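You operate a simulated robot arm through the tools that you are given. There is no shell and no other tool.

You run a simulated robot arm. Do the job below in one go: nothing can be reset, and whatever is moved stays where it is left.

Task
Test the brake with the card's load: GOOD block on the yellow square if the bar stays level, else BAD.
Fine: GOOD is the green block, BAD the red one; the card stands by the control box; switch POWER on to read the angle and off after the block is set; leave the weight on and the brake button alone.

The check looks at the end state, three seconds after you hand in, the way a careful person would. Anything else that was tipped, shoved, dropped, spilled or broken makes it a failure.

Robot
A 6-joint arm with a two-finger gripper, fixed in place. Base frame: the origin is on the floor under the middle of its stand, x ahead of it, y to its left, z up. Lengths are in mm, angles in degrees, forces in N, time in s.
It reaches about 1298 mm from its shoulder. Its first joint turns from -149.0 to 149.0 degrees. Payload 1.57 kg.
The tool frame sits at the grasp point between the pads (the TCP): z along the fingers, y along the line on which they close. The tips reach 21 mm beyond it. The gripper opens to 70 mm; its body begins 50 mm behind the TCP.
Orientation is that of the tool frame in the base frame, as [roll, pitch, yaw] about the fixed x, y, z axes, in that order (R = Rz(yaw) Ry(pitch) Rx(roll)). With the fingers straight down and closing along the base's y, the tool's x points along the base's -x, its y along +y and its z along -z.

Tools
- The arm moves only by the tool jog_arm. Its argument "moves" is one flat list of numbers, 6 for each row, row after row: the shift along the tool's x, y, z in mm, then the turn, a rotation vector about the tool's x, y, z in degrees. In form: [dx, dy, dz, ax, ay, az, dx, dy, dz, ax, ay, az, ...]. A call has 1 to 20 rows; each row shifts and turns the commanded pose from where the row before left it, along the tool's axes as they then stand. "grip" is the finger opening in mm, from 0 to 70, set as the call begins (left out, the last holds). Rows are played at 5 a second. More than 50 mm and 8.6 degrees between two rows, or a gripper value outside its range, and nothing of the call is played. Where a pose cannot be reached the arm comes as near as it can. A force on the tool above 80 N (or 10 N above the force at the start of the call, whichever is more), or a blocked arm, ends the call early, and 0.2 s more pass. The fingers move at their own pace (about 103.7 mm/s each) and stop on an object; they squeeze with about 30 N. The grip force told is the motor's: it shows also when the fingers shut on nothing. Time passes only in rows, and 0.2 s behind the last, so rows that do not move let the fingers close. The reply holds the time, the measured pose of the TCP, the force on the tool along the base axes, the opening and the grip force, in the units named above and with some noise, with the torque about the TCP (base axes, N m) and any sound that the robot's microphone picked up.
- Cameras (640 x 400 px; columns grow to the right, rows downward): "scene" is fixed at [221.6, 501, 1556.1]; the picture's right is [-0.89, -0.46, 0.00], its down [-0.24, 0.47, -0.85] and it looks along [0.39, -0.75, -0.53] (base axes); focal length 326 px, centre (320, 200). "wrist" rides on the gripper at [79, 4, -81] in the tool frame; the picture's right is [-0.05, 1.00, 0.00], its down [-0.67, -0.03, -0.75] and it looks along [-0.74, -0.04, 0.67] (tool axes); focal length 256 px, centre (320, 200). There is no depth. A picture from a camera that has moved, and an enlarged one, comes with that camera's place and axes in the base frame and with its lens.
- camera(camera): a new picture of that camera. No time passes.
- slide_trunk(by): slides the trunk up (or, below 0, down) by that many mm; the arm rides with it, the base frame stays. It gives what a move gives, with no picture.
- enlarge(camera, box): a new picture of the part [left, top, right, bottom] of that camera's present view, enlarged. No time passes.
- close_job(): hands the job in; it is judged then, once.

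Nothing tells you positions but the pictures and the camera data. Unless the task says otherwise, let go and move clear before handing in.

The tools are called after "Emit:" by a JSON object that holds its "name" and its "arguments". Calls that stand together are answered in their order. jog_arm: Moves the arm, as the interface text tells. Its arguments: {"type":"object","properties":{"moves":{"type":"array","items":{"type":"number"}},"grip":{"type":"number"}},"required":["moves"]} The other tools are called the same way: slide_trunk (by) moves the trunk up or down; camera (camera) takes a picture; enlarge (camera, box) takes an enlarged picture of a part of a camera's view; close_job () hands the job in.

At the start:

```text
time: 0.0
eef_pos: [392.3, -513.2, 1172.6]
tcp_rot: [-179.9, -0.1, 180.0]
force: [0.3, -0.1, 0.2]
moment: [0.01, 0.0, -0.02]
gripper_width: 69.8
finger_force: 0.0
trunk travel left (down, up): [-853.0, 117.0]
```

scene: 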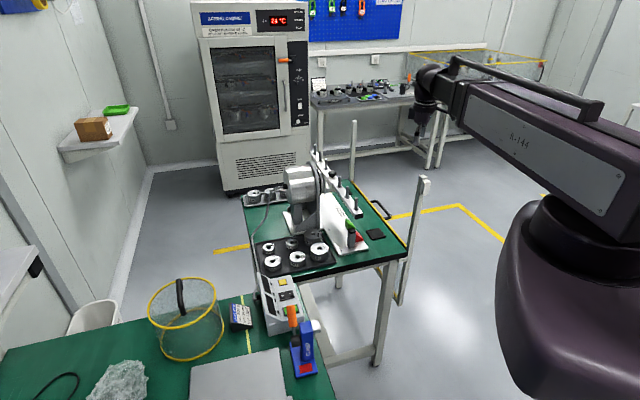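
wrist: 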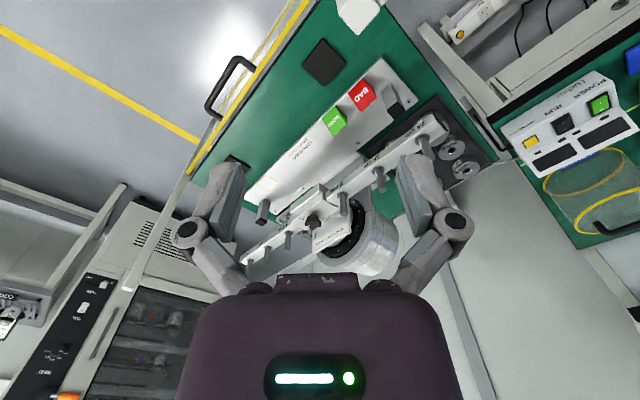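

I see a brake test rig with a bar with pegs, weights on a dark tray, green and red blocks on the fixture, and a control box on another bench. I'll look closer at each before moving.

Emit:
{"name": "enlarge", "arguments": {"camera": "scene", "box": [220, 140, 420, 280]}}

Emit:
{"name": "enlarge", "arguments": {"camera": "scene", "box": [200, 250, 360, 390]}}

Emit:
{"name": "enlarge", "arguments": {"camera": "wrist", "box": [180, 20, 500, 300]}}

Emit:
{"name": "enlarge", "arguments": {"camera": "wrist", "box": [420, 0, 640, 250]}}

```text
2.86 times, centred on (320, 210) of scene
camera zoom: at [221.6, 501.0, 1556.1], right [-0.89, -0.46, 0.0], down [-0.24, 0.47, -0.85], along [0.39, -0.75, -0.53], focal length 931 px, centre (320, 171)
```

zoom: 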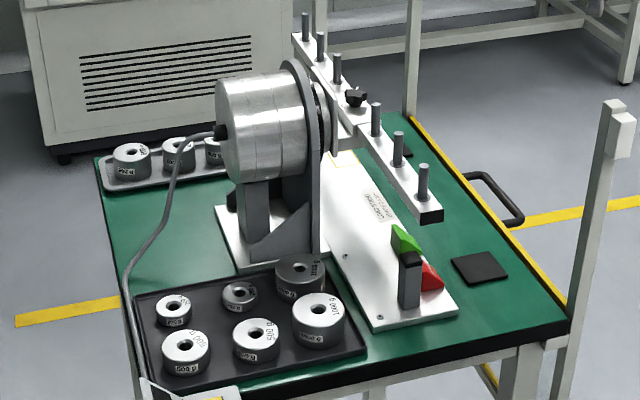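

```text
2.86 times, centred on (280, 320) of scene
camera zoom: at [221.6, 501.0, 1556.1], right [-0.89, -0.46, 0.0], down [-0.24, 0.47, -0.85], along [0.39, -0.75, -0.53], focal length 931 px, centre (434, -143)
```

zoom: 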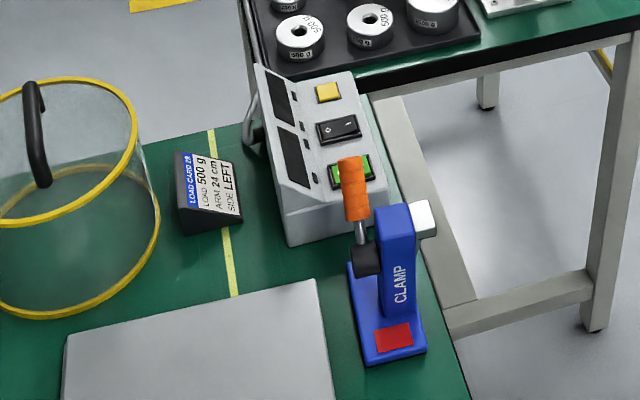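

```text
1.43 times, centred on (340, 160) of wrist
camera zoom: at [314.2, -509.3, 1253.2], right [0.05, 1.0, 0.0], down [0.67, -0.03, 0.75], along [0.74, -0.04, -0.67], focal length 366 px, centre (291, 257)
```

zoom: 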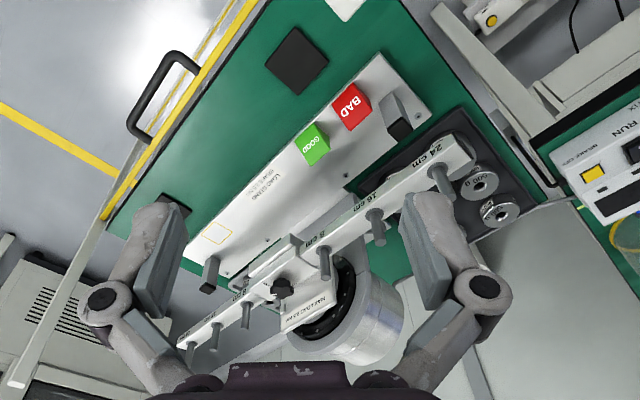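

```text
1.60 times, centred on (530, 125) of wrist
camera zoom: at [314.2, -509.3, 1253.2], right [0.05, 1.0, 0.0], down [0.67, -0.03, 0.75], along [0.74, -0.04, -0.67], focal length 410 px, centre (-16, 320)
```

zoom: 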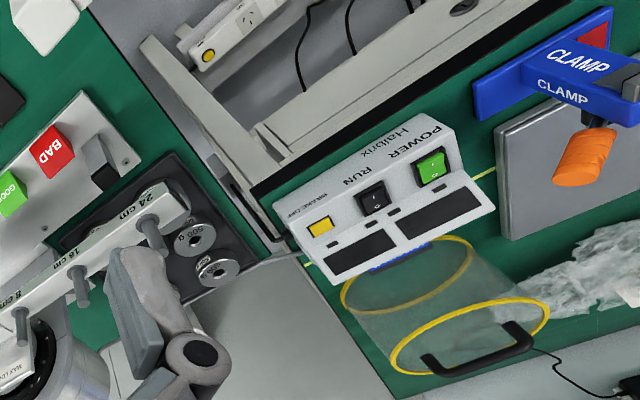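

The card appears to say 500 g, 24 cm, LEFT. I'll zoom tighter to confirm the card, the bar labels, the weight labels and the control box.

Emit:
{"name": "enlarge", "arguments": {"camera": "scene", "box": [225, 295, 265, 335]}}

Emit:
{"name": "enlarge", "arguments": {"camera": "scene", "box": [250, 225, 340, 285]}}

Emit:
{"name": "enlarge", "arguments": {"camera": "scene", "box": [290, 140, 390, 260]}}

Emit:
{"name": "enlarge", "arguments": {"camera": "scene", "box": [250, 265, 330, 340]}}

Emit:
{"name": "enlarge", "arguments": {"camera": "wrist", "box": [220, 100, 460, 280]}}

Emit:
{"name": "enlarge", "arguments": {"camera": "wrist", "box": [400, 100, 520, 190]}}

Emit:
{"name": "enlarge", "arguments": {"camera": "wrist", "box": [500, 60, 640, 190]}}

```text
10.00 times, centred on (245, 315) of scene
camera zoom: at [221.6, 501.0, 1556.1], right [-0.89, -0.46, 0.0], down [-0.24, 0.47, -0.85], along [0.39, -0.75, -0.53], focal length 3260 px, centre (1070, -950)
```

zoom: 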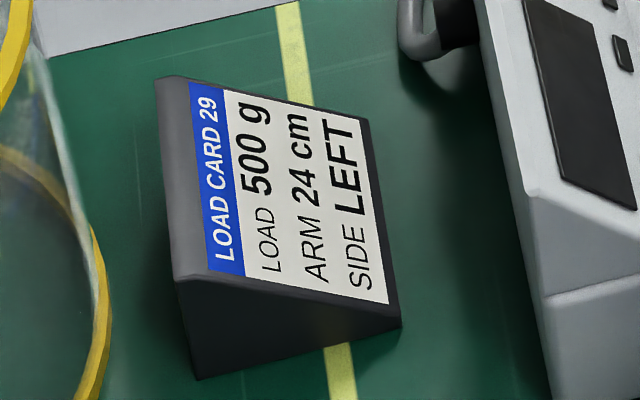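

```text
6.67 times, centred on (295, 255) of scene
camera zoom: at [221.6, 501.0, 1556.1], right [-0.89, -0.46, 0.0], down [-0.24, 0.47, -0.85], along [0.39, -0.75, -0.53], focal length 2173 px, centre (487, -167)
```

zoom: 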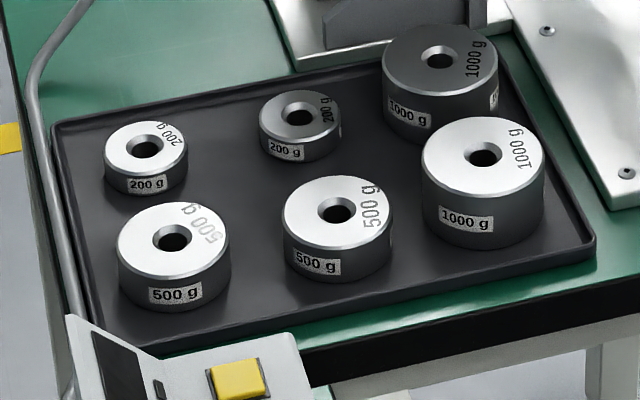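

```text
3.33 times, centred on (340, 200) of scene
camera zoom: at [221.6, 501.0, 1556.1], right [-0.89, -0.46, 0.0], down [-0.24, 0.47, -0.85], along [0.39, -0.75, -0.53], focal length 1086 px, centre (253, 200)
```

zoom: 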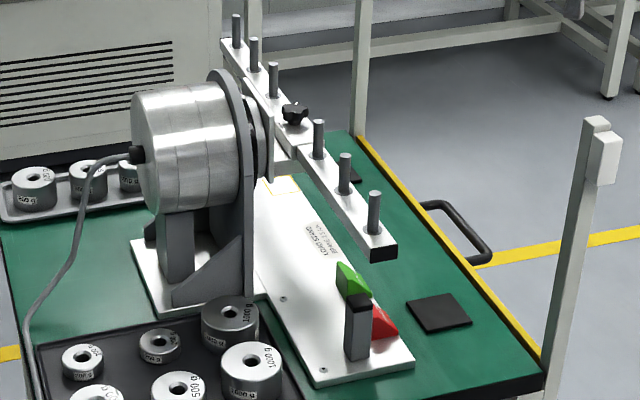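

```text
5.33 times, centred on (290, 302) of scene
camera zoom: at [221.6, 501.0, 1556.1], right [-0.89, -0.46, 0.0], down [-0.24, 0.47, -0.85], along [0.39, -0.75, -0.53], focal length 1738 px, centre (480, -347)
```

zoom: 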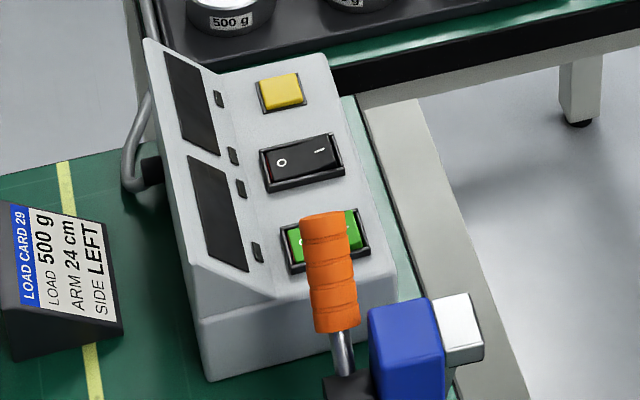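

```text
2.22 times, centred on (340, 190) of wrist
camera zoom: at [314.2, -509.3, 1253.2], right [0.05, 1.0, 0.0], down [0.67, -0.03, 0.75], along [0.74, -0.04, -0.67], focal length 569 px, centre (276, 222)
```

zoom: 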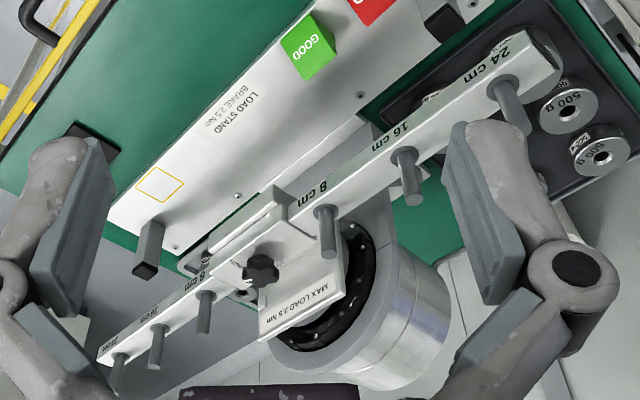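

```text
4.44 times, centred on (460, 145) of wrist
camera zoom: at [314.2, -509.3, 1253.2], right [0.05, 1.0, 0.0], down [0.67, -0.03, 0.75], along [0.74, -0.04, -0.67], focal length 1138 px, centre (-302, 444)
```

zoom: 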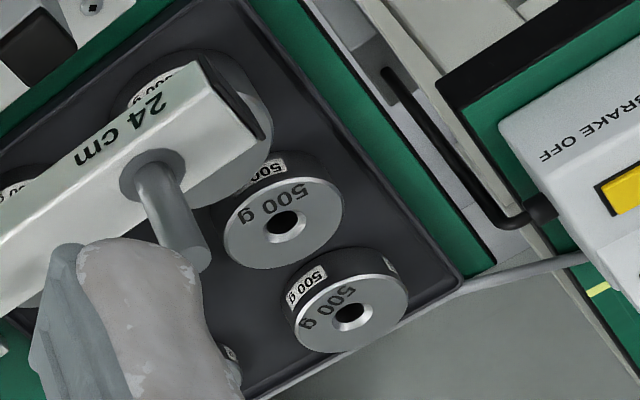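

```text
3.08 times, centred on (570, 125) of wrist
camera zoom: at [314.2, -509.3, 1253.2], right [0.05, 1.0, 0.0], down [0.67, -0.03, 0.75], along [0.74, -0.04, -0.67], focal length 788 px, centre (-449, 431)
```

zoom: 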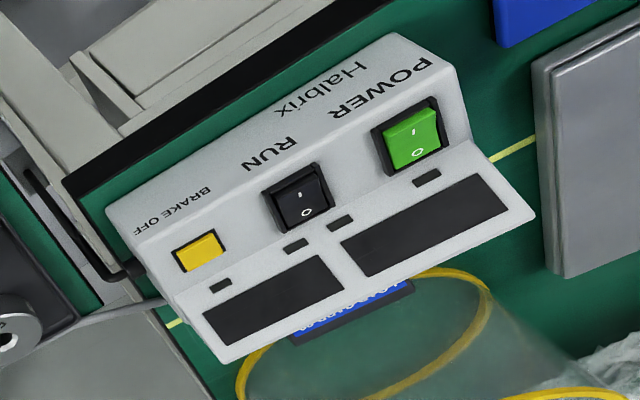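

Card 29 reads 500 g, 24 cm, LEFT. I still need to know which end of the bar counts as left, so I'll zoom on the bar labels, the plate and the far tray.

Emit:
{"name": "enlarge", "arguments": {"camera": "wrist", "box": [290, 190, 360, 270]}}

Emit:
{"name": "enlarge", "arguments": {"camera": "wrist", "box": [340, 110, 450, 200]}}

Emit:
{"name": "enlarge", "arguments": {"camera": "wrist", "box": [235, 130, 345, 270]}}

Emit:
{"name": "enlarge", "arguments": {"camera": "scene", "box": [240, 180, 295, 215]}}

Emit:
{"name": "enlarge", "arguments": {"camera": "scene", "box": [300, 140, 370, 220]}}

Emit:
{"name": "enlarge", "arguments": {"camera": "scene", "box": [315, 190, 395, 260]}}

Emit:
{"name": "enlarge", "arguments": {"camera": "wrist", "box": [300, 20, 440, 150]}}

```text
5.00 times, centred on (325, 230) of wrist
camera zoom: at [314.2, -509.3, 1253.2], right [0.05, 1.0, 0.0], down [0.67, -0.03, 0.75], along [0.74, -0.04, -0.67], focal length 1280 px, centre (295, 50)
```

zoom: 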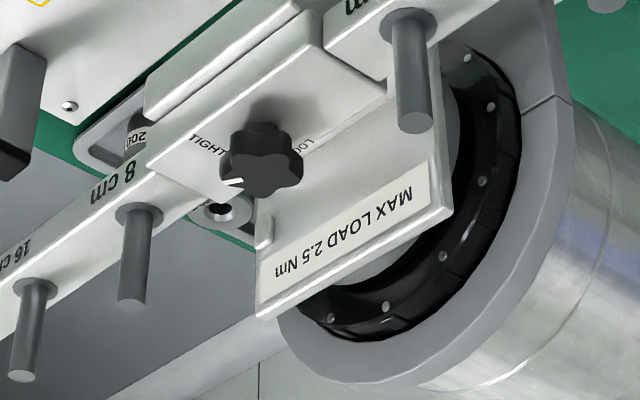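

```text
4.44 times, centred on (395, 155) of wrist
camera zoom: at [314.2, -509.3, 1253.2], right [0.05, 1.0, 0.0], down [0.67, -0.03, 0.75], along [0.74, -0.04, -0.67], focal length 1138 px, centre (-13, 400)
```

zoom: 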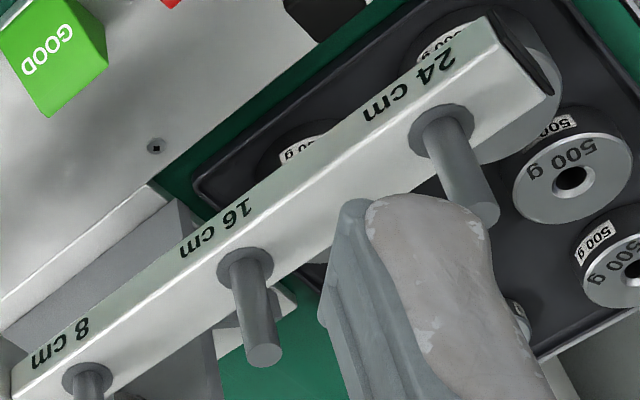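

```text
2.86 times, centred on (290, 200) of wrist
camera zoom: at [314.2, -509.3, 1253.2], right [0.05, 1.0, 0.0], down [0.67, -0.03, 0.75], along [0.74, -0.04, -0.67], focal length 731 px, centre (406, 200)
```

zoom: 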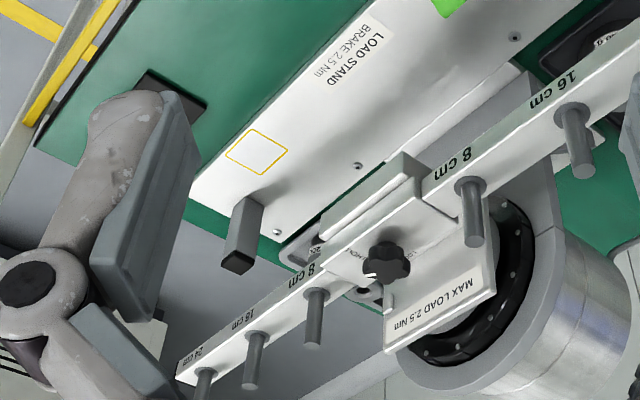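

```text
11.43 times, centred on (268, 198) of scene
camera zoom: at [221.6, 501.0, 1556.1], right [-0.89, -0.46, 0.0], down [-0.24, 0.47, -0.85], along [0.39, -0.75, -0.53], focal length 3725 px, centre (920, 229)
```

zoom: 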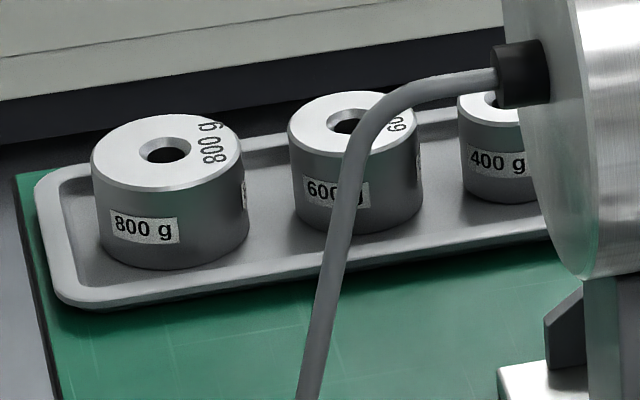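

```text
5.00 times, centred on (335, 180) of scene
camera zoom: at [221.6, 501.0, 1556.1], right [-0.89, -0.46, 0.0], down [-0.24, 0.47, -0.85], along [0.39, -0.75, -0.53], focal length 1630 px, centre (245, 300)
```

zoom: 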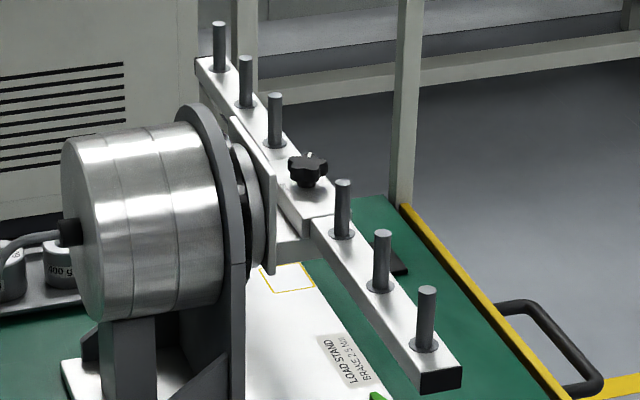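

```text
5.71 times, centred on (355, 225) of scene
camera zoom: at [221.6, 501.0, 1556.1], right [-0.89, -0.46, 0.0], down [-0.24, 0.47, -0.85], along [0.39, -0.75, -0.53], focal length 1863 px, centre (120, 57)
```

zoom: 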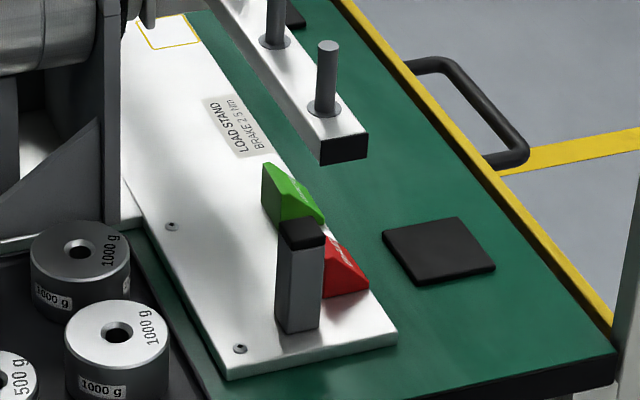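

```text
3.08 times, centred on (370, 85) of wrist
camera zoom: at [314.2, -509.3, 1253.2], right [0.05, 1.0, 0.0], down [0.67, -0.03, 0.75], along [0.74, -0.04, -0.67], focal length 788 px, centre (166, 554)
```

zoom: 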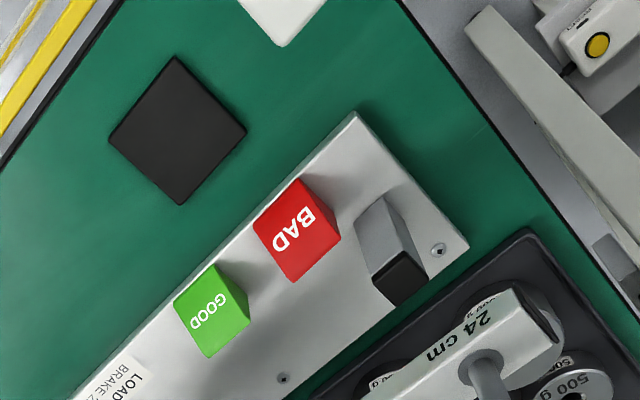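

The bar's labels read from the robot side, so LEFT is the bar end near the weight tray, with its 24 cm peg at about (537, -373, 943). The two 500 g weights sit near (688, -226) and (753, -169), and POWER is near (575, -4, 806). I'll move toward the tray for a better look.

Emit:
{"name": "jog_arm", "arguments": {"moves": [-23, 36, 13, 0, 0, 0, -23, 36, 13, 0, 0, 0, -23, 36, 13, 0, 0, 0, -23, 36, 13, 0, 0, 0, -23, 36, 13, 0, 0, 0, -23, 36, 13, 0, 0, 0, -23, 36, 13, 0, 0, 0, -23, 36, 13, 0, 0, 0, -23, 36, 13, 0, 0, 0, 0, 0, 0, 0, 0, 0], "grip": 70}}

Emit:
{"name": "camera", "arguments": {"camera": "wrist"}}

Emit:
{"name": "camera", "arguments": {"camera": "scene"}}

```text
time: 2.2
eef_pos: [599.0, -193.4, 1171.8]
tcp_rot: [-179.9, 0.0, -180.0]
force: [-1.5, -0.1, -0.3]
moment: [0.0, -0.02, 0.0]
gripper_width: 69.9
finger_force: 0.1
out of reach, approached as far as the arm can: row 1, 2, 3, 4, 5, 6, 7, 8, 9
trunk travel left (down, up): [-853.0, 117.0]
```

```text
taken
camera wrist: at [521.5, -187.7, 1253.3], right [0.05, 1.0, 0.0], down [0.67, -0.03, 0.75], along [0.74, -0.04, -0.67], focal length 256 px, centre (320, 200)
```

wrist: 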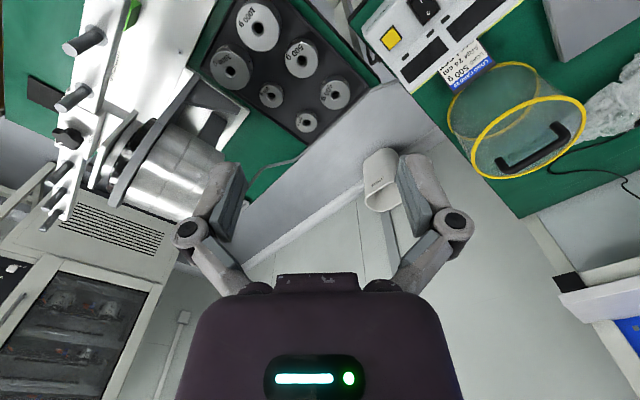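

```text
taken
```

scene: 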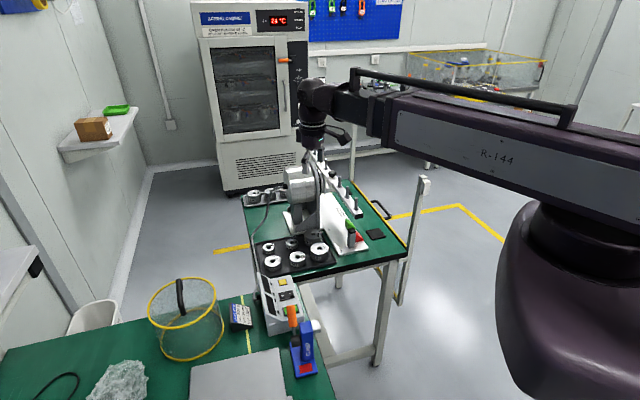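

At this trunk height the arm can't get any lower, so I'll slide the trunk down partway. The space below the gripper is clear: weight tops are near 780 and the nearest peg is 180 mm away.

Emit:
{"name": "slide_trunk", "arguments": {"by": -180}}

Emit:
{"name": "camera", "arguments": {"camera": "wrist"}}

Emit:
{"name": "camera", "arguments": {"camera": "scene"}}

```text
time: 4.2
eef_pos: [600.2, -192.1, 992.0]
tcp_rot: [-179.8, -0.1, 180.0]
force: [0.9, 0.1, -0.1]
moment: [-0.01, 0.0, 0.0]
gripper_width: 70.2
finger_force: 0.1
trunk travel left (down, up): [-673.0, 297.0]
```

```text
taken
camera wrist: at [521.7, -187.7, 1073.2], right [0.05, 1.0, 0.0], down [0.67, -0.03, 0.75], along [0.74, -0.04, -0.67], focal length 256 px, centre (320, 200)
```

wrist: 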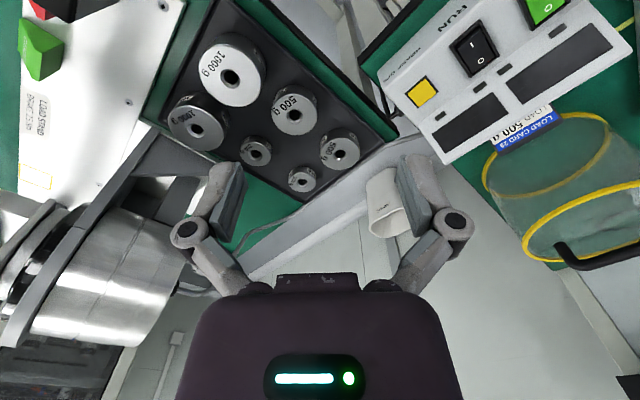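

```text
taken
```

scene: 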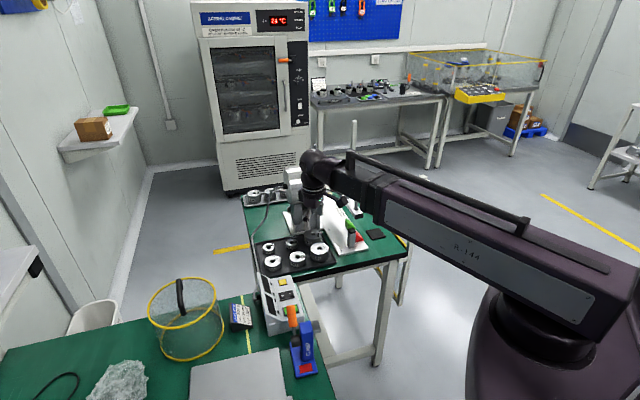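

Lowering the trunk worked. I'll zoom in on the tray, cable, control box and bar end from here.

Emit:
{"name": "enlarge", "arguments": {"camera": "wrist", "box": [160, 20, 400, 220]}}

Emit:
{"name": "enlarge", "arguments": {"camera": "wrist", "box": [360, 0, 640, 180]}}

Emit:
{"name": "enlarge", "arguments": {"camera": "scene", "box": [240, 170, 400, 280]}}

```text
2.00 times, centred on (280, 120) of wrist
camera zoom: at [521.7, -187.7, 1073.2], right [0.05, 1.0, 0.0], down [0.67, -0.03, 0.75], along [0.74, -0.04, -0.67], focal length 512 px, centre (400, 360)
```

zoom: 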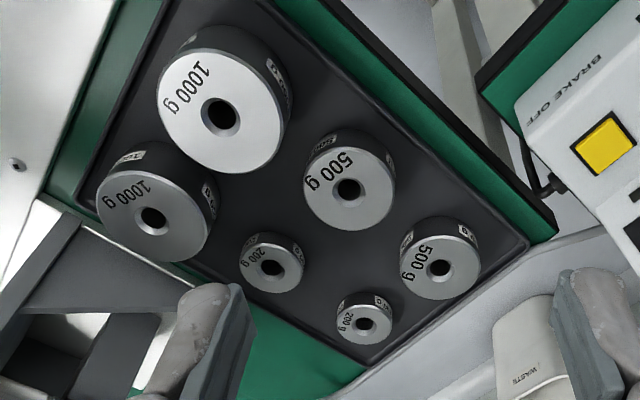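

```text
2.22 times, centred on (500, 90) of wrist
camera zoom: at [521.7, -187.7, 1073.2], right [0.05, 1.0, 0.0], down [0.67, -0.03, 0.75], along [0.74, -0.04, -0.67], focal length 569 px, centre (-80, 444)
```

zoom: 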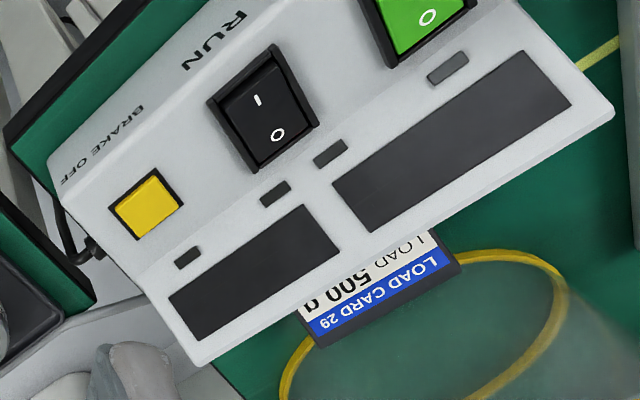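

```text
3.64 times, centred on (320, 225) of scene
camera zoom: at [221.6, 501.0, 1556.1], right [-0.89, -0.46, 0.0], down [-0.24, 0.47, -0.85], along [0.39, -0.75, -0.53], focal length 1185 px, centre (320, 109)
```

zoom: 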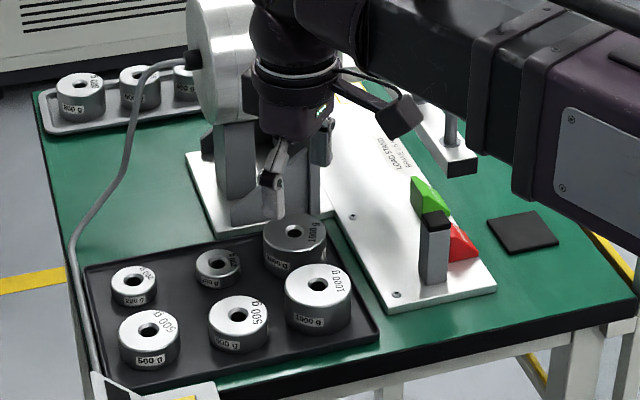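

Using wrist views from two positions, the 500 g weight tops are at A ≈ (685, -229, 781) and B ≈ (751, -172, 779). I'll check finger thickness and get another look at the gripper before choosing a grasp direction.

Emit:
{"name": "enlarge", "arguments": {"camera": "wrist", "box": [150, 130, 490, 340]}}

Emit:
{"name": "enlarge", "arguments": {"camera": "scene", "box": [285, 170, 365, 240]}}

```text
1.88 times, centred on (320, 235) of wrist
camera zoom: at [521.7, -187.7, 1073.2], right [0.05, 1.0, 0.0], down [0.67, -0.03, 0.75], along [0.74, -0.04, -0.67], focal length 482 px, centre (320, 134)
```

zoom: 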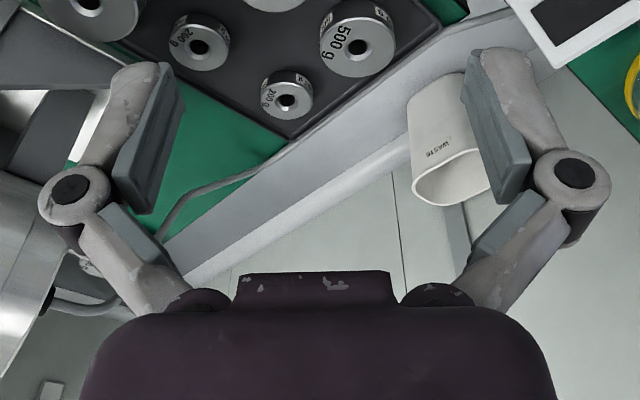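

```text
5.71 times, centred on (325, 205) of scene
camera zoom: at [221.6, 501.0, 1556.1], right [-0.89, -0.46, 0.0], down [-0.24, 0.47, -0.85], along [0.39, -0.75, -0.53], focal length 1863 px, centre (291, 171)
```

zoom: 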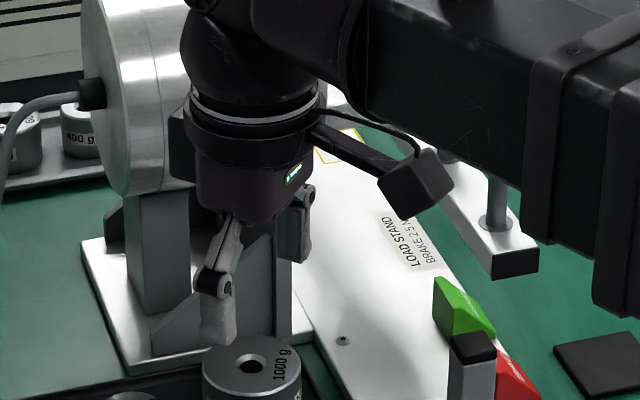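

The fingers are about 24 mm wide and 17 mm thick, so A is easiest to grip with the closing line close to base y. Next I'll centre over A at a safe height and turn slightly.

Emit:
{"name": "jog_arm", "arguments": {"moves": [0, 0, -20, 0, 0, 0], "grip": 70}}

```text
time: 4.6
eef_pos: [600.1, -193.1, 992.3]
tcp_rot: [-180.0, 0.0, -179.9]
force: [-0.2, 0.5, 1.1]
moment: [0.02, -0.01, 0.0]
gripper_width: 70.0
finger_force: 0.2
out of reach, approached as far as the arm can: row 1
trunk travel left (down, up): [-673.0, 297.0]
```

The commanded pose is still below the reachable limit, so I'll step it upward until the arm follows.

Emit:
{"name": "jog_arm", "arguments": {"moves": [0, 0, -40, 0, 0, 0, 0, 0, -40, 0, 0, 0]}}

```text
time: 5.2
eef_pos: [598.2, -191.9, 991.1]
tcp_rot: [-179.9, 0.0, 179.9]
force: [0.4, -0.2, -0.2]
moment: [0.01, 0.01, 0.01]
gripper_width: 70.2
finger_force: 0.1
out of reach, approached as far as the arm can: row 1, 2
trunk travel left (down, up): [-673.0, 297.0]
```

Emit:
{"name": "jog_arm", "arguments": {"moves": [0, 0, -20, 0, 0, 0, 0, 0, -20, 0, 0, 0]}}

```text
time: 5.8
eef_pos: [599.5, -192.0, 992.0]
tcp_rot: [-179.8, 0.0, 180.0]
force: [0.1, -0.5, -0.7]
moment: [-0.02, 0.02, 0.06]
gripper_width: 69.9
finger_force: 0.0
out of reach, approached as far as the arm can: row 1, 2
trunk travel left (down, up): [-673.0, 297.0]
```

The arm seems to have only horizontal links, so height changes come from the trunk. I'll test with a zero move to learn how the commanded pose is tracked.

Emit:
{"name": "jog_arm", "arguments": {"moves": [0, 0, 0, 0, 0, 0]}}

```text
time: 6.2
eef_pos: [598.9, -192.2, 992.7]
tcp_rot: [-179.9, -0.1, 180.0]
force: [0.3, 0.4, 0.6]
moment: [0.0, 0.01, 0.04]
gripper_width: 70.0
finger_force: 0.2
trunk travel left (down, up): [-673.0, 297.0]
```

A zero move is accepted, so each call starts from the pose actually reached and height is set by the trunk. I'll look at the boom and wrist shape to check clearances before going lower.

Emit:
{"name": "enlarge", "arguments": {"camera": "scene", "box": [290, 130, 540, 290]}}

Emit:
{"name": "enlarge", "arguments": {"camera": "scene", "box": [420, 180, 640, 400]}}

```text
2.50 times, centred on (415, 210) of scene
camera zoom: at [221.6, 501.0, 1556.1], right [-0.89, -0.46, 0.0], down [-0.24, 0.47, -0.85], along [0.39, -0.75, -0.53], focal length 815 px, centre (82, 175)
```

zoom: 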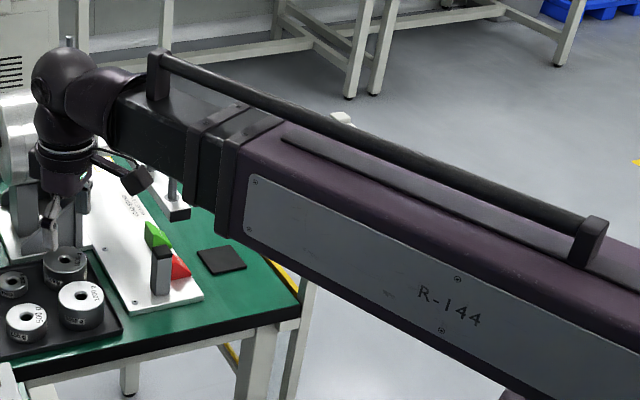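

```text
1.82 times, centred on (530, 290) of scene
camera zoom: at [221.6, 501.0, 1556.1], right [-0.89, -0.46, 0.0], down [-0.24, 0.47, -0.85], along [0.39, -0.75, -0.53], focal length 593 px, centre (-62, 36)
```

zoom: 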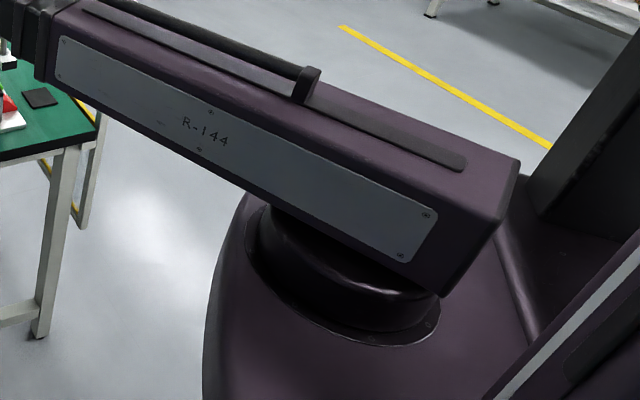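

The robot is a telescoping boom on a turntable, with height set by the trunk. I'll centre over A at this height with a small yaw, then look down to check alignment.

Emit:
{"name": "jog_arm", "arguments": {"moves": [-29, -12, 0, 0, 0, 0, -29, -12, 0, 0, 0, 0, -28, -13, 0, 0, 0, 0, 0, 0, 0, 0, 0, -5, 0, 0, 0, 0, 0, 0], "grip": 70}}

Emit:
{"name": "camera", "arguments": {"camera": "wrist"}}

Emit:
{"name": "camera", "arguments": {"camera": "scene"}}

```text
time: 7.4
eef_pos: [686.0, -230.2, 992.0]
tcp_rot: [-179.8, 0.0, -174.9]
force: [0.0, 0.2, 0.1]
moment: [-0.01, 0.0, -0.01]
gripper_width: 69.8
finger_force: 0.0
trunk travel left (down, up): [-673.0, 297.0]
```

```text
taken
camera wrist: at [607.4, -232.3, 1073.2], right [-0.04, 1.0, 0.0], down [0.67, 0.03, 0.74], along [0.74, 0.02, -0.67], focal length 256 px, centre (320, 200)
```

wrist: 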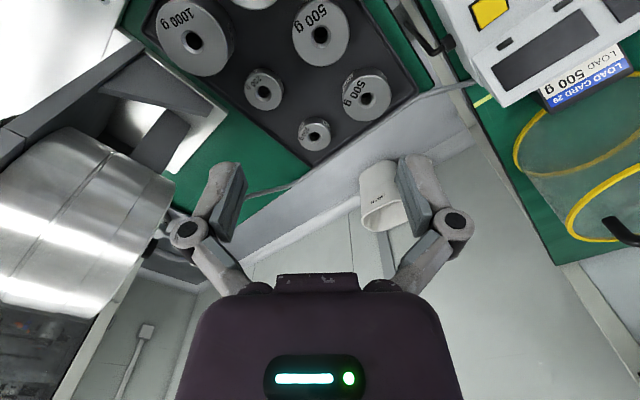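

```text
taken
```

scene: 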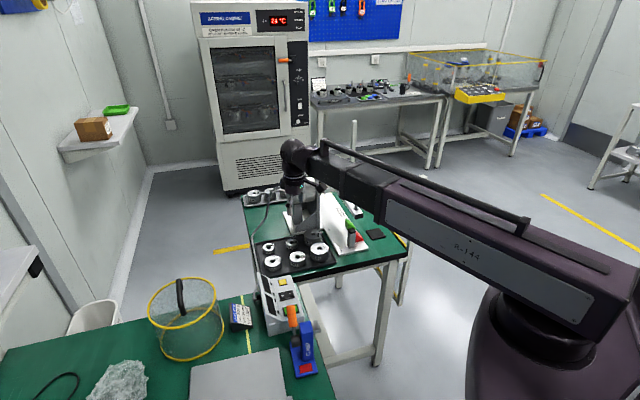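

A reads as (686.8, -229.5) from this view and the TCP is at (686, -230), so it is centred. I'll slide the trunk down until the tips are just above the weights.

Emit:
{"name": "slide_trunk", "arguments": {"by": -165}}

Emit:
{"name": "camera", "arguments": {"camera": "wrist"}}

Emit:
{"name": "enlarge", "arguments": {"camera": "scene", "box": [240, 180, 370, 290]}}

```text
time: 9.3
eef_pos: [685.4, -230.9, 826.6]
tcp_rot: [-179.8, 0.1, -175.1]
force: [-0.4, -0.1, 0.0]
moment: [-0.04, -0.01, 0.02]
gripper_width: 70.0
finger_force: 0.0
trunk travel left (down, up): [-508.0, 462.0]
```

```text
taken
camera wrist: at [607.3, -232.3, 908.2], right [-0.03, 1.0, 0.0], down [0.67, 0.02, 0.74], along [0.74, 0.02, -0.67], focal length 256 px, centre (320, 200)
```

wrist: 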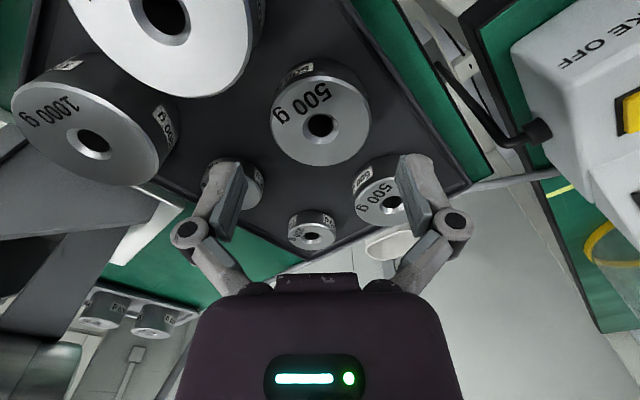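

```text
3.64 times, centred on (305, 235) of scene
camera zoom: at [221.6, 501.0, 1556.1], right [-0.89, -0.46, 0.0], down [-0.24, 0.47, -0.85], along [0.39, -0.75, -0.53], focal length 1185 px, centre (374, 73)
```

zoom: 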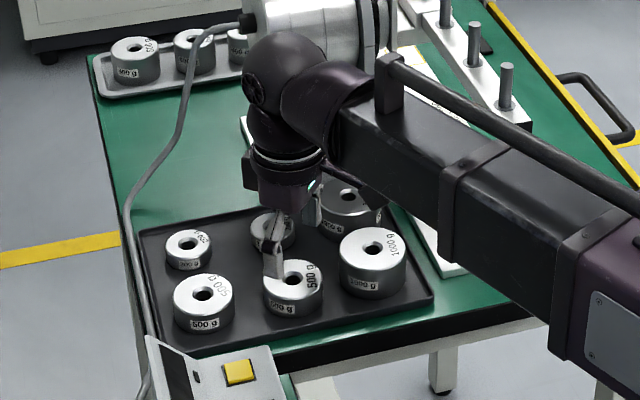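

Alignment still agrees within about 1 mm. I'll lower by 44 mm so the pads straddle the weight with the tips above the tray floor.

Emit:
{"name": "slide_trunk", "arguments": {"by": -44}}

Emit:
{"name": "camera", "arguments": {"camera": "wrist"}}

Emit:
{"name": "enlarge", "arguments": {"camera": "scene", "box": [255, 215, 345, 275]}}

```text
time: 10.2
eef_pos: [686.3, -229.5, 782.4]
tcp_rot: [-179.9, 0.0, -175.0]
force: [0.0, 0.3, 0.0]
moment: [-0.03, 0.0, 0.01]
gripper_width: 70.1
finger_force: 0.0
trunk travel left (down, up): [-464.0, 506.0]
```

```text
taken
camera wrist: at [607.3, -232.3, 864.2], right [-0.03, 1.0, 0.0], down [0.67, 0.02, 0.74], along [0.74, 0.02, -0.67], focal length 256 px, centre (320, 200)
```

wrist: 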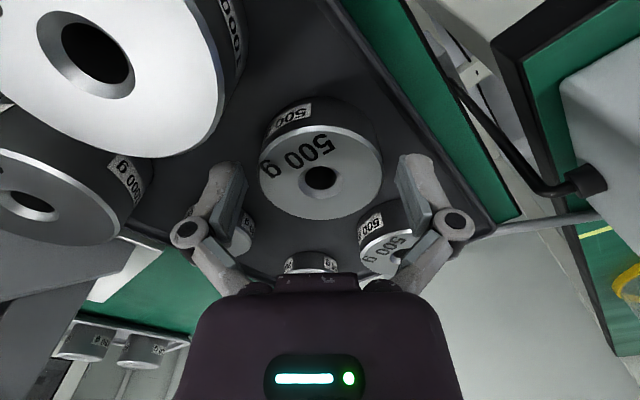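

```text
6.67 times, centred on (300, 245) of scene
camera zoom: at [221.6, 501.0, 1556.1], right [-0.89, -0.46, 0.0], down [-0.24, 0.47, -0.85], along [0.39, -0.75, -0.53], focal length 2173 px, centre (453, -100)
```

zoom: 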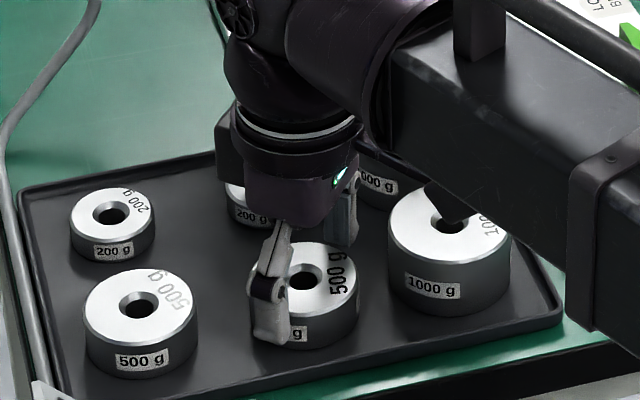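

The weight is centred between the pads. I'll close on it now.

Emit:
{"name": "jog_arm", "arguments": {"moves": [0, 0, 0, 0, 0, 0, 0, 0, 0, 0, 0, 0, 0, 0, 0, 0, 0, 0, 0, 0, 0, 0, 0, 0], "grip": 30}}

Emit:
{"name": "slide_trunk", "arguments": {"by": 15}}

Emit:
{"name": "camera", "arguments": {"camera": "wrist"}}

```text
time: 11.2
eef_pos: [684.7, -230.1, 785.4]
tcp_rot: [-180.0, 0.0, -175.0]
force: [0.8, 0.6, 4.6]
moment: [-0.04, 0.12, -0.09]
gripper_width: 57.0
finger_force: 29.6
trunk travel left (down, up): [-464.0, 506.0]
```

```text
time: 11.8
eef_pos: [686.4, -228.8, 798.7]
tcp_rot: [-179.8, 0.1, -175.0]
force: [5.5, 0.1, 21.0]
moment: [0.05, -0.11, -0.04]
gripper_width: 38.2
finger_force: 11.9
trunk travel left (down, up): [-479.0, 491.0]
```

```text
taken
camera wrist: at [607.1, -232.0, 880.2], right [-0.03, 1.0, 0.0], down [0.66, 0.03, 0.75], along [0.75, 0.02, -0.67], focal length 256 px, centre (320, 200)
```

wrist: 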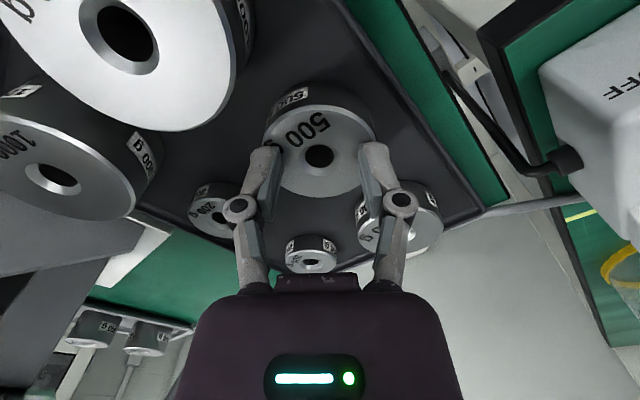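

The grip slipped off when lifting: the opening dropped to 38 mm and the weight stayed in the tray. I'll look closely before doing anything else.

Emit:
{"name": "enlarge", "arguments": {"camera": "scene", "box": [255, 215, 345, 275]}}

Emit:
{"name": "enlarge", "arguments": {"camera": "wrist", "box": [220, 60, 420, 260]}}

```text
6.67 times, centred on (300, 245) of scene
camera zoom: at [221.6, 501.0, 1556.1], right [-0.89, -0.46, 0.0], down [-0.24, 0.47, -0.85], along [0.39, -0.75, -0.53], focal length 2173 px, centre (453, -100)
```

zoom: 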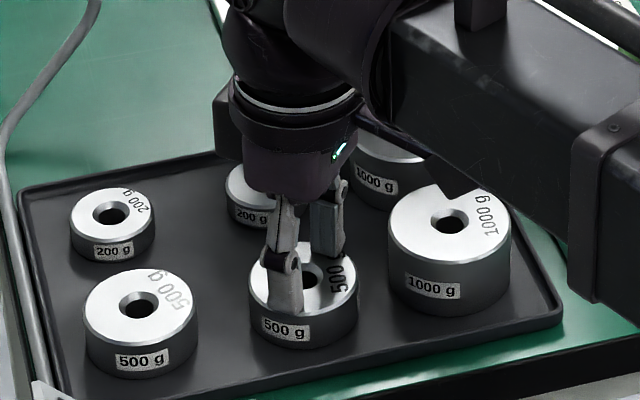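

```text
2.00 times, centred on (320, 160) of wrist
camera zoom: at [607.1, -232.0, 880.2], right [-0.03, 1.0, 0.0], down [0.66, 0.03, 0.75], along [0.75, 0.02, -0.67], focal length 512 px, centre (320, 280)
```

zoom: 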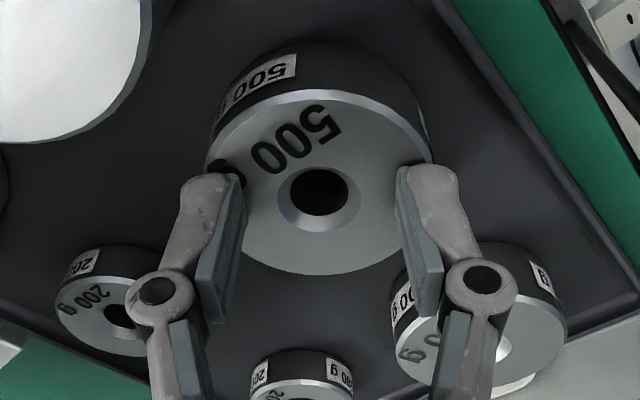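

The fingers ended up on top of the weight, with the tips near 778, and the weight hasn't moved. The first grip was too shallow, so I'll raise clear, reopen and go in deeper in small steps while watching the force.

Emit:
{"name": "slide_trunk", "arguments": {"by": 15}}

Emit:
{"name": "jog_arm", "arguments": {"moves": [0, 0, 0, 0, 0, 0, 0, 0, 0, 0, 0, 0, 0, 0, 0, 0, 0, 0], "grip": 70}}

Emit:
{"name": "camera", "arguments": {"camera": "wrist"}}

Emit:
{"name": "enlarge", "arguments": {"camera": "scene", "box": [255, 215, 345, 275]}}

```text
time: 12.4
eef_pos: [684.8, -230.3, 813.9]
tcp_rot: [-179.8, 0.0, -175.0]
force: [-0.6, 0.2, -0.5]
moment: [0.03, -0.01, 0.0]
gripper_width: 30.1
finger_force: 0.0
trunk travel left (down, up): [-494.0, 476.0]
```

```text
time: 13.2
eef_pos: [686.0, -230.3, 813.6]
tcp_rot: [-179.9, 0.0, -175.1]
force: [-0.5, 0.8, -0.4]
moment: [0.01, 0.01, 0.01]
gripper_width: 70.1
finger_force: 0.0
trunk travel left (down, up): [-494.0, 476.0]
```

```text
taken
camera wrist: at [607.4, -232.3, 894.2], right [-0.03, 1.0, 0.0], down [0.67, 0.02, 0.74], along [0.74, 0.02, -0.67], focal length 256 px, centre (320, 200)
```

wrist: 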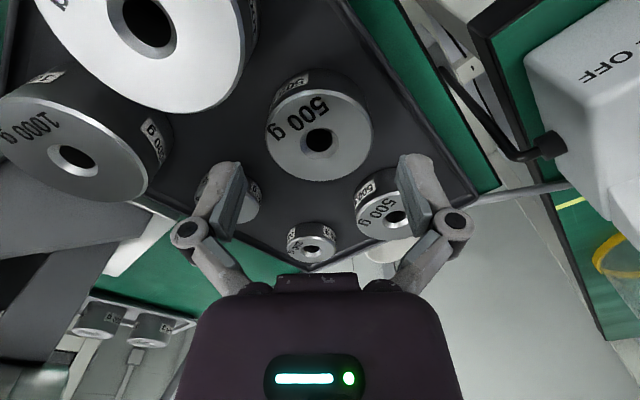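

```text
6.67 times, centred on (300, 245) of scene
camera zoom: at [221.6, 501.0, 1556.1], right [-0.89, -0.46, 0.0], down [-0.24, 0.47, -0.85], along [0.39, -0.75, -0.53], focal length 2173 px, centre (453, -100)
```

zoom: 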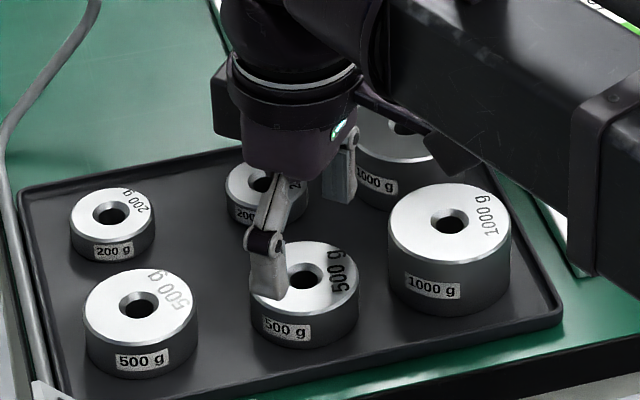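

The weight is about 26 mm tall, from roughly 754 to 780. I'll go in deeper in small steps and check for contact with the tray.

Emit:
{"name": "slide_trunk", "arguments": {"by": -35}}

Emit:
{"name": "enlarge", "arguments": {"camera": "scene", "box": [270, 225, 330, 270]}}

Emit:
{"name": "enlarge", "arguments": {"camera": "wrist", "box": [160, 80, 480, 280]}}

```text
time: 14.0
eef_pos: [685.9, -229.3, 779.0]
tcp_rot: [-179.9, 0.0, -175.1]
force: [-0.8, 0.3, -0.6]
moment: [0.0, -0.01, 0.01]
gripper_width: 70.1
finger_force: 0.0
trunk travel left (down, up): [-459.0, 511.0]
```

```text
8.89 times, centred on (300, 248) of scene
camera zoom: at [221.6, 501.0, 1556.1], right [-0.89, -0.46, 0.0], down [-0.24, 0.47, -0.85], along [0.39, -0.75, -0.53], focal length 2897 px, centre (498, -222)
```

zoom: 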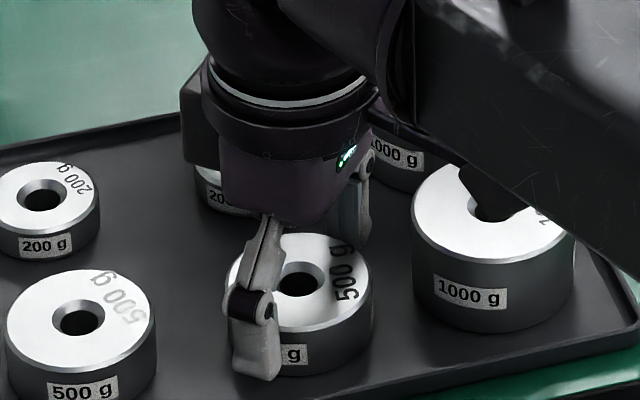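

```text
2.00 times, centred on (320, 180) of wrist
camera zoom: at [607.3, -232.3, 859.2], right [-0.03, 1.0, 0.0], down [0.67, 0.02, 0.74], along [0.74, 0.02, -0.67], focal length 512 px, centre (320, 240)
```

zoom: 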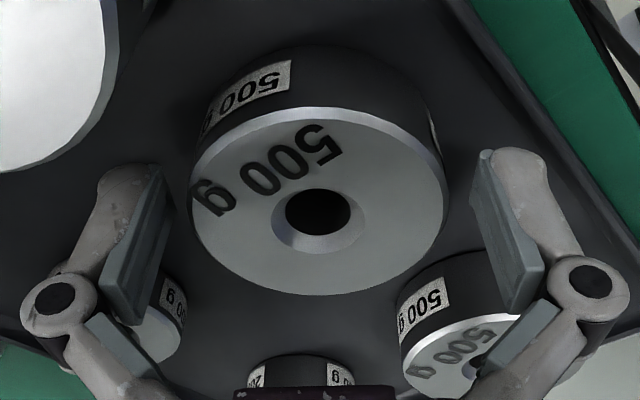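

At full opening the tips hang only about 14 mm below the TCP, so there's still clearance above the tray floor near 755. I'll lower 5 mm more and grip again.

Emit:
{"name": "slide_trunk", "arguments": {"by": -5}}

Emit:
{"name": "jog_arm", "arguments": {"moves": [0, 0, 0, 0, 0, 0], "grip": 60}}

Emit:
{"name": "enlarge", "arguments": {"camera": "scene", "box": [270, 225, 330, 270]}}

Emit:
{"name": "enlarge", "arguments": {"camera": "wrist", "box": [160, 80, 480, 280]}}

```text
time: 14.5
eef_pos: [685.5, -230.9, 773.0]
tcp_rot: [-180.0, 0.0, -174.9]
force: [0.7, 0.2, -0.3]
moment: [-0.02, 0.0, -0.01]
gripper_width: 70.0
finger_force: 0.0
trunk travel left (down, up): [-454.0, 516.0]
```

```text
time: 14.9
eef_pos: [686.0, -231.1, 773.9]
tcp_rot: [180.0, 0.1, -174.9]
force: [-0.3, 0.0, 0.5]
moment: [-0.01, 0.0, -0.01]
gripper_width: 60.2
finger_force: 0.1
trunk travel left (down, up): [-454.0, 516.0]
```

```text
8.89 times, centred on (300, 248) of scene
camera zoom: at [221.6, 501.0, 1556.1], right [-0.89, -0.46, 0.0], down [-0.24, 0.47, -0.85], along [0.39, -0.75, -0.53], focal length 2897 px, centre (498, -222)
```

zoom: 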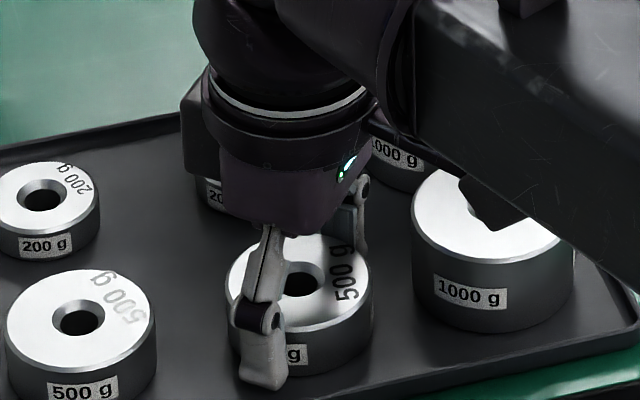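

```text
2.00 times, centred on (320, 180) of wrist
camera zoom: at [607.3, -232.3, 854.2], right [-0.03, 1.0, 0.0], down [0.67, 0.02, 0.74], along [0.74, 0.02, -0.67], focal length 512 px, centre (320, 240)
```

zoom: 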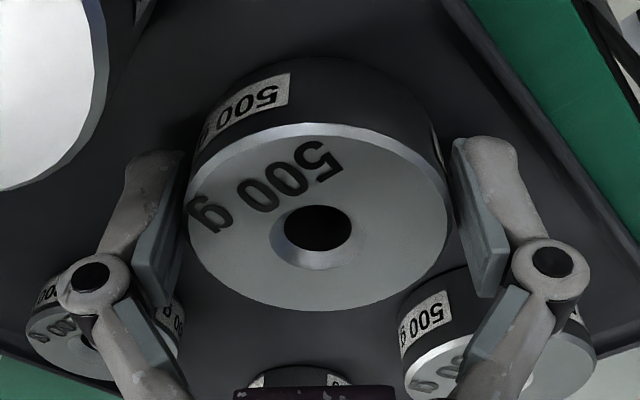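

No contact yet at 60 mm and the weight is still centred. I'll close fully and check the force before lifting.

Emit:
{"name": "jog_arm", "arguments": {"moves": [0, 0, 0, 0, 0, 0, 0, 0, 0, 0, 0, 0, 0, 0, 0, 0, 0, 0, 0, 0, 0, 0, 0, 0], "grip": 50}}

Emit:
{"name": "slide_trunk", "arguments": {"by": 2}}

Emit:
{"name": "enlarge", "arguments": {"camera": "wrist", "box": [160, 80, 480, 280]}}

```text
time: 15.9
eef_pos: [685.2, -229.8, 773.6]
tcp_rot: [-179.8, 0.0, -175.0]
force: [2.0, -4.1, 4.9]
moment: [-0.13, 0.05, 0.04]
gripper_width: 57.0
finger_force: 29.7
trunk travel left (down, up): [-454.0, 516.0]
```

```text
time: 16.5
eef_pos: [686.6, -229.3, 774.2]
tcp_rot: [180.0, 0.0, -175.1]
force: [0.5, 0.0, -0.2]
moment: [0.0, 0.02, -0.02]
gripper_width: 56.6
finger_force: 30.2
trunk travel left (down, up): [-456.0, 514.0]
```

```text
2.00 times, centred on (320, 180) of wrist
camera zoom: at [607.6, -232.2, 855.8], right [-0.03, 1.0, 0.0], down [0.67, 0.02, 0.74], along [0.74, 0.02, -0.67], focal length 512 px, centre (320, 240)
```

zoom: 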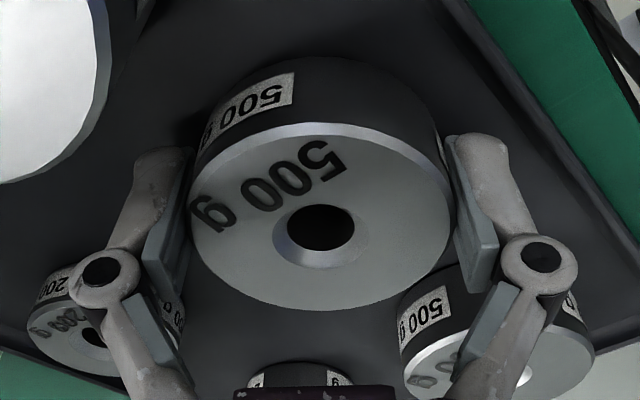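

Grip holds at 57 mm and 30 N. I'll raise a couple of millimetres at a time and watch whether the load is taken or it slips.

Emit:
{"name": "slide_trunk", "arguments": {"by": 3}}

Emit:
{"name": "enlarge", "arguments": {"camera": "wrist", "box": [160, 80, 480, 280]}}

```text
time: 17.0
eef_pos: [685.9, -229.2, 778.5]
tcp_rot: [-179.9, 0.0, -175.1]
force: [-0.1, -0.5, -4.0]
moment: [0.0, -0.02, 0.0]
gripper_width: 56.8
finger_force: 29.9
trunk travel left (down, up): [-459.0, 511.0]
```

```text
2.00 times, centred on (320, 180) of wrist
camera zoom: at [607.6, -232.4, 858.9], right [-0.03, 1.0, 0.0], down [0.67, 0.02, 0.74], along [0.74, 0.02, -0.67], focal length 512 px, centre (320, 240)
```

zoom: 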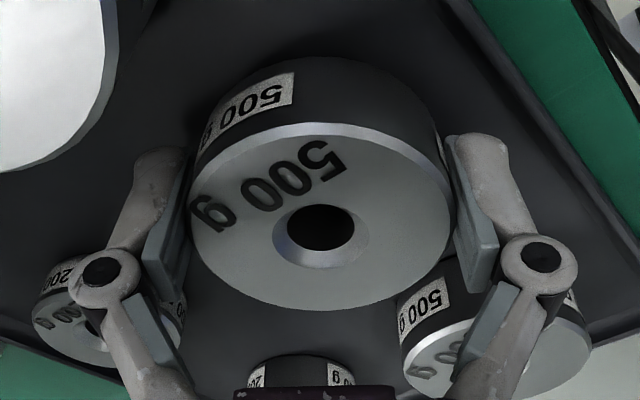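

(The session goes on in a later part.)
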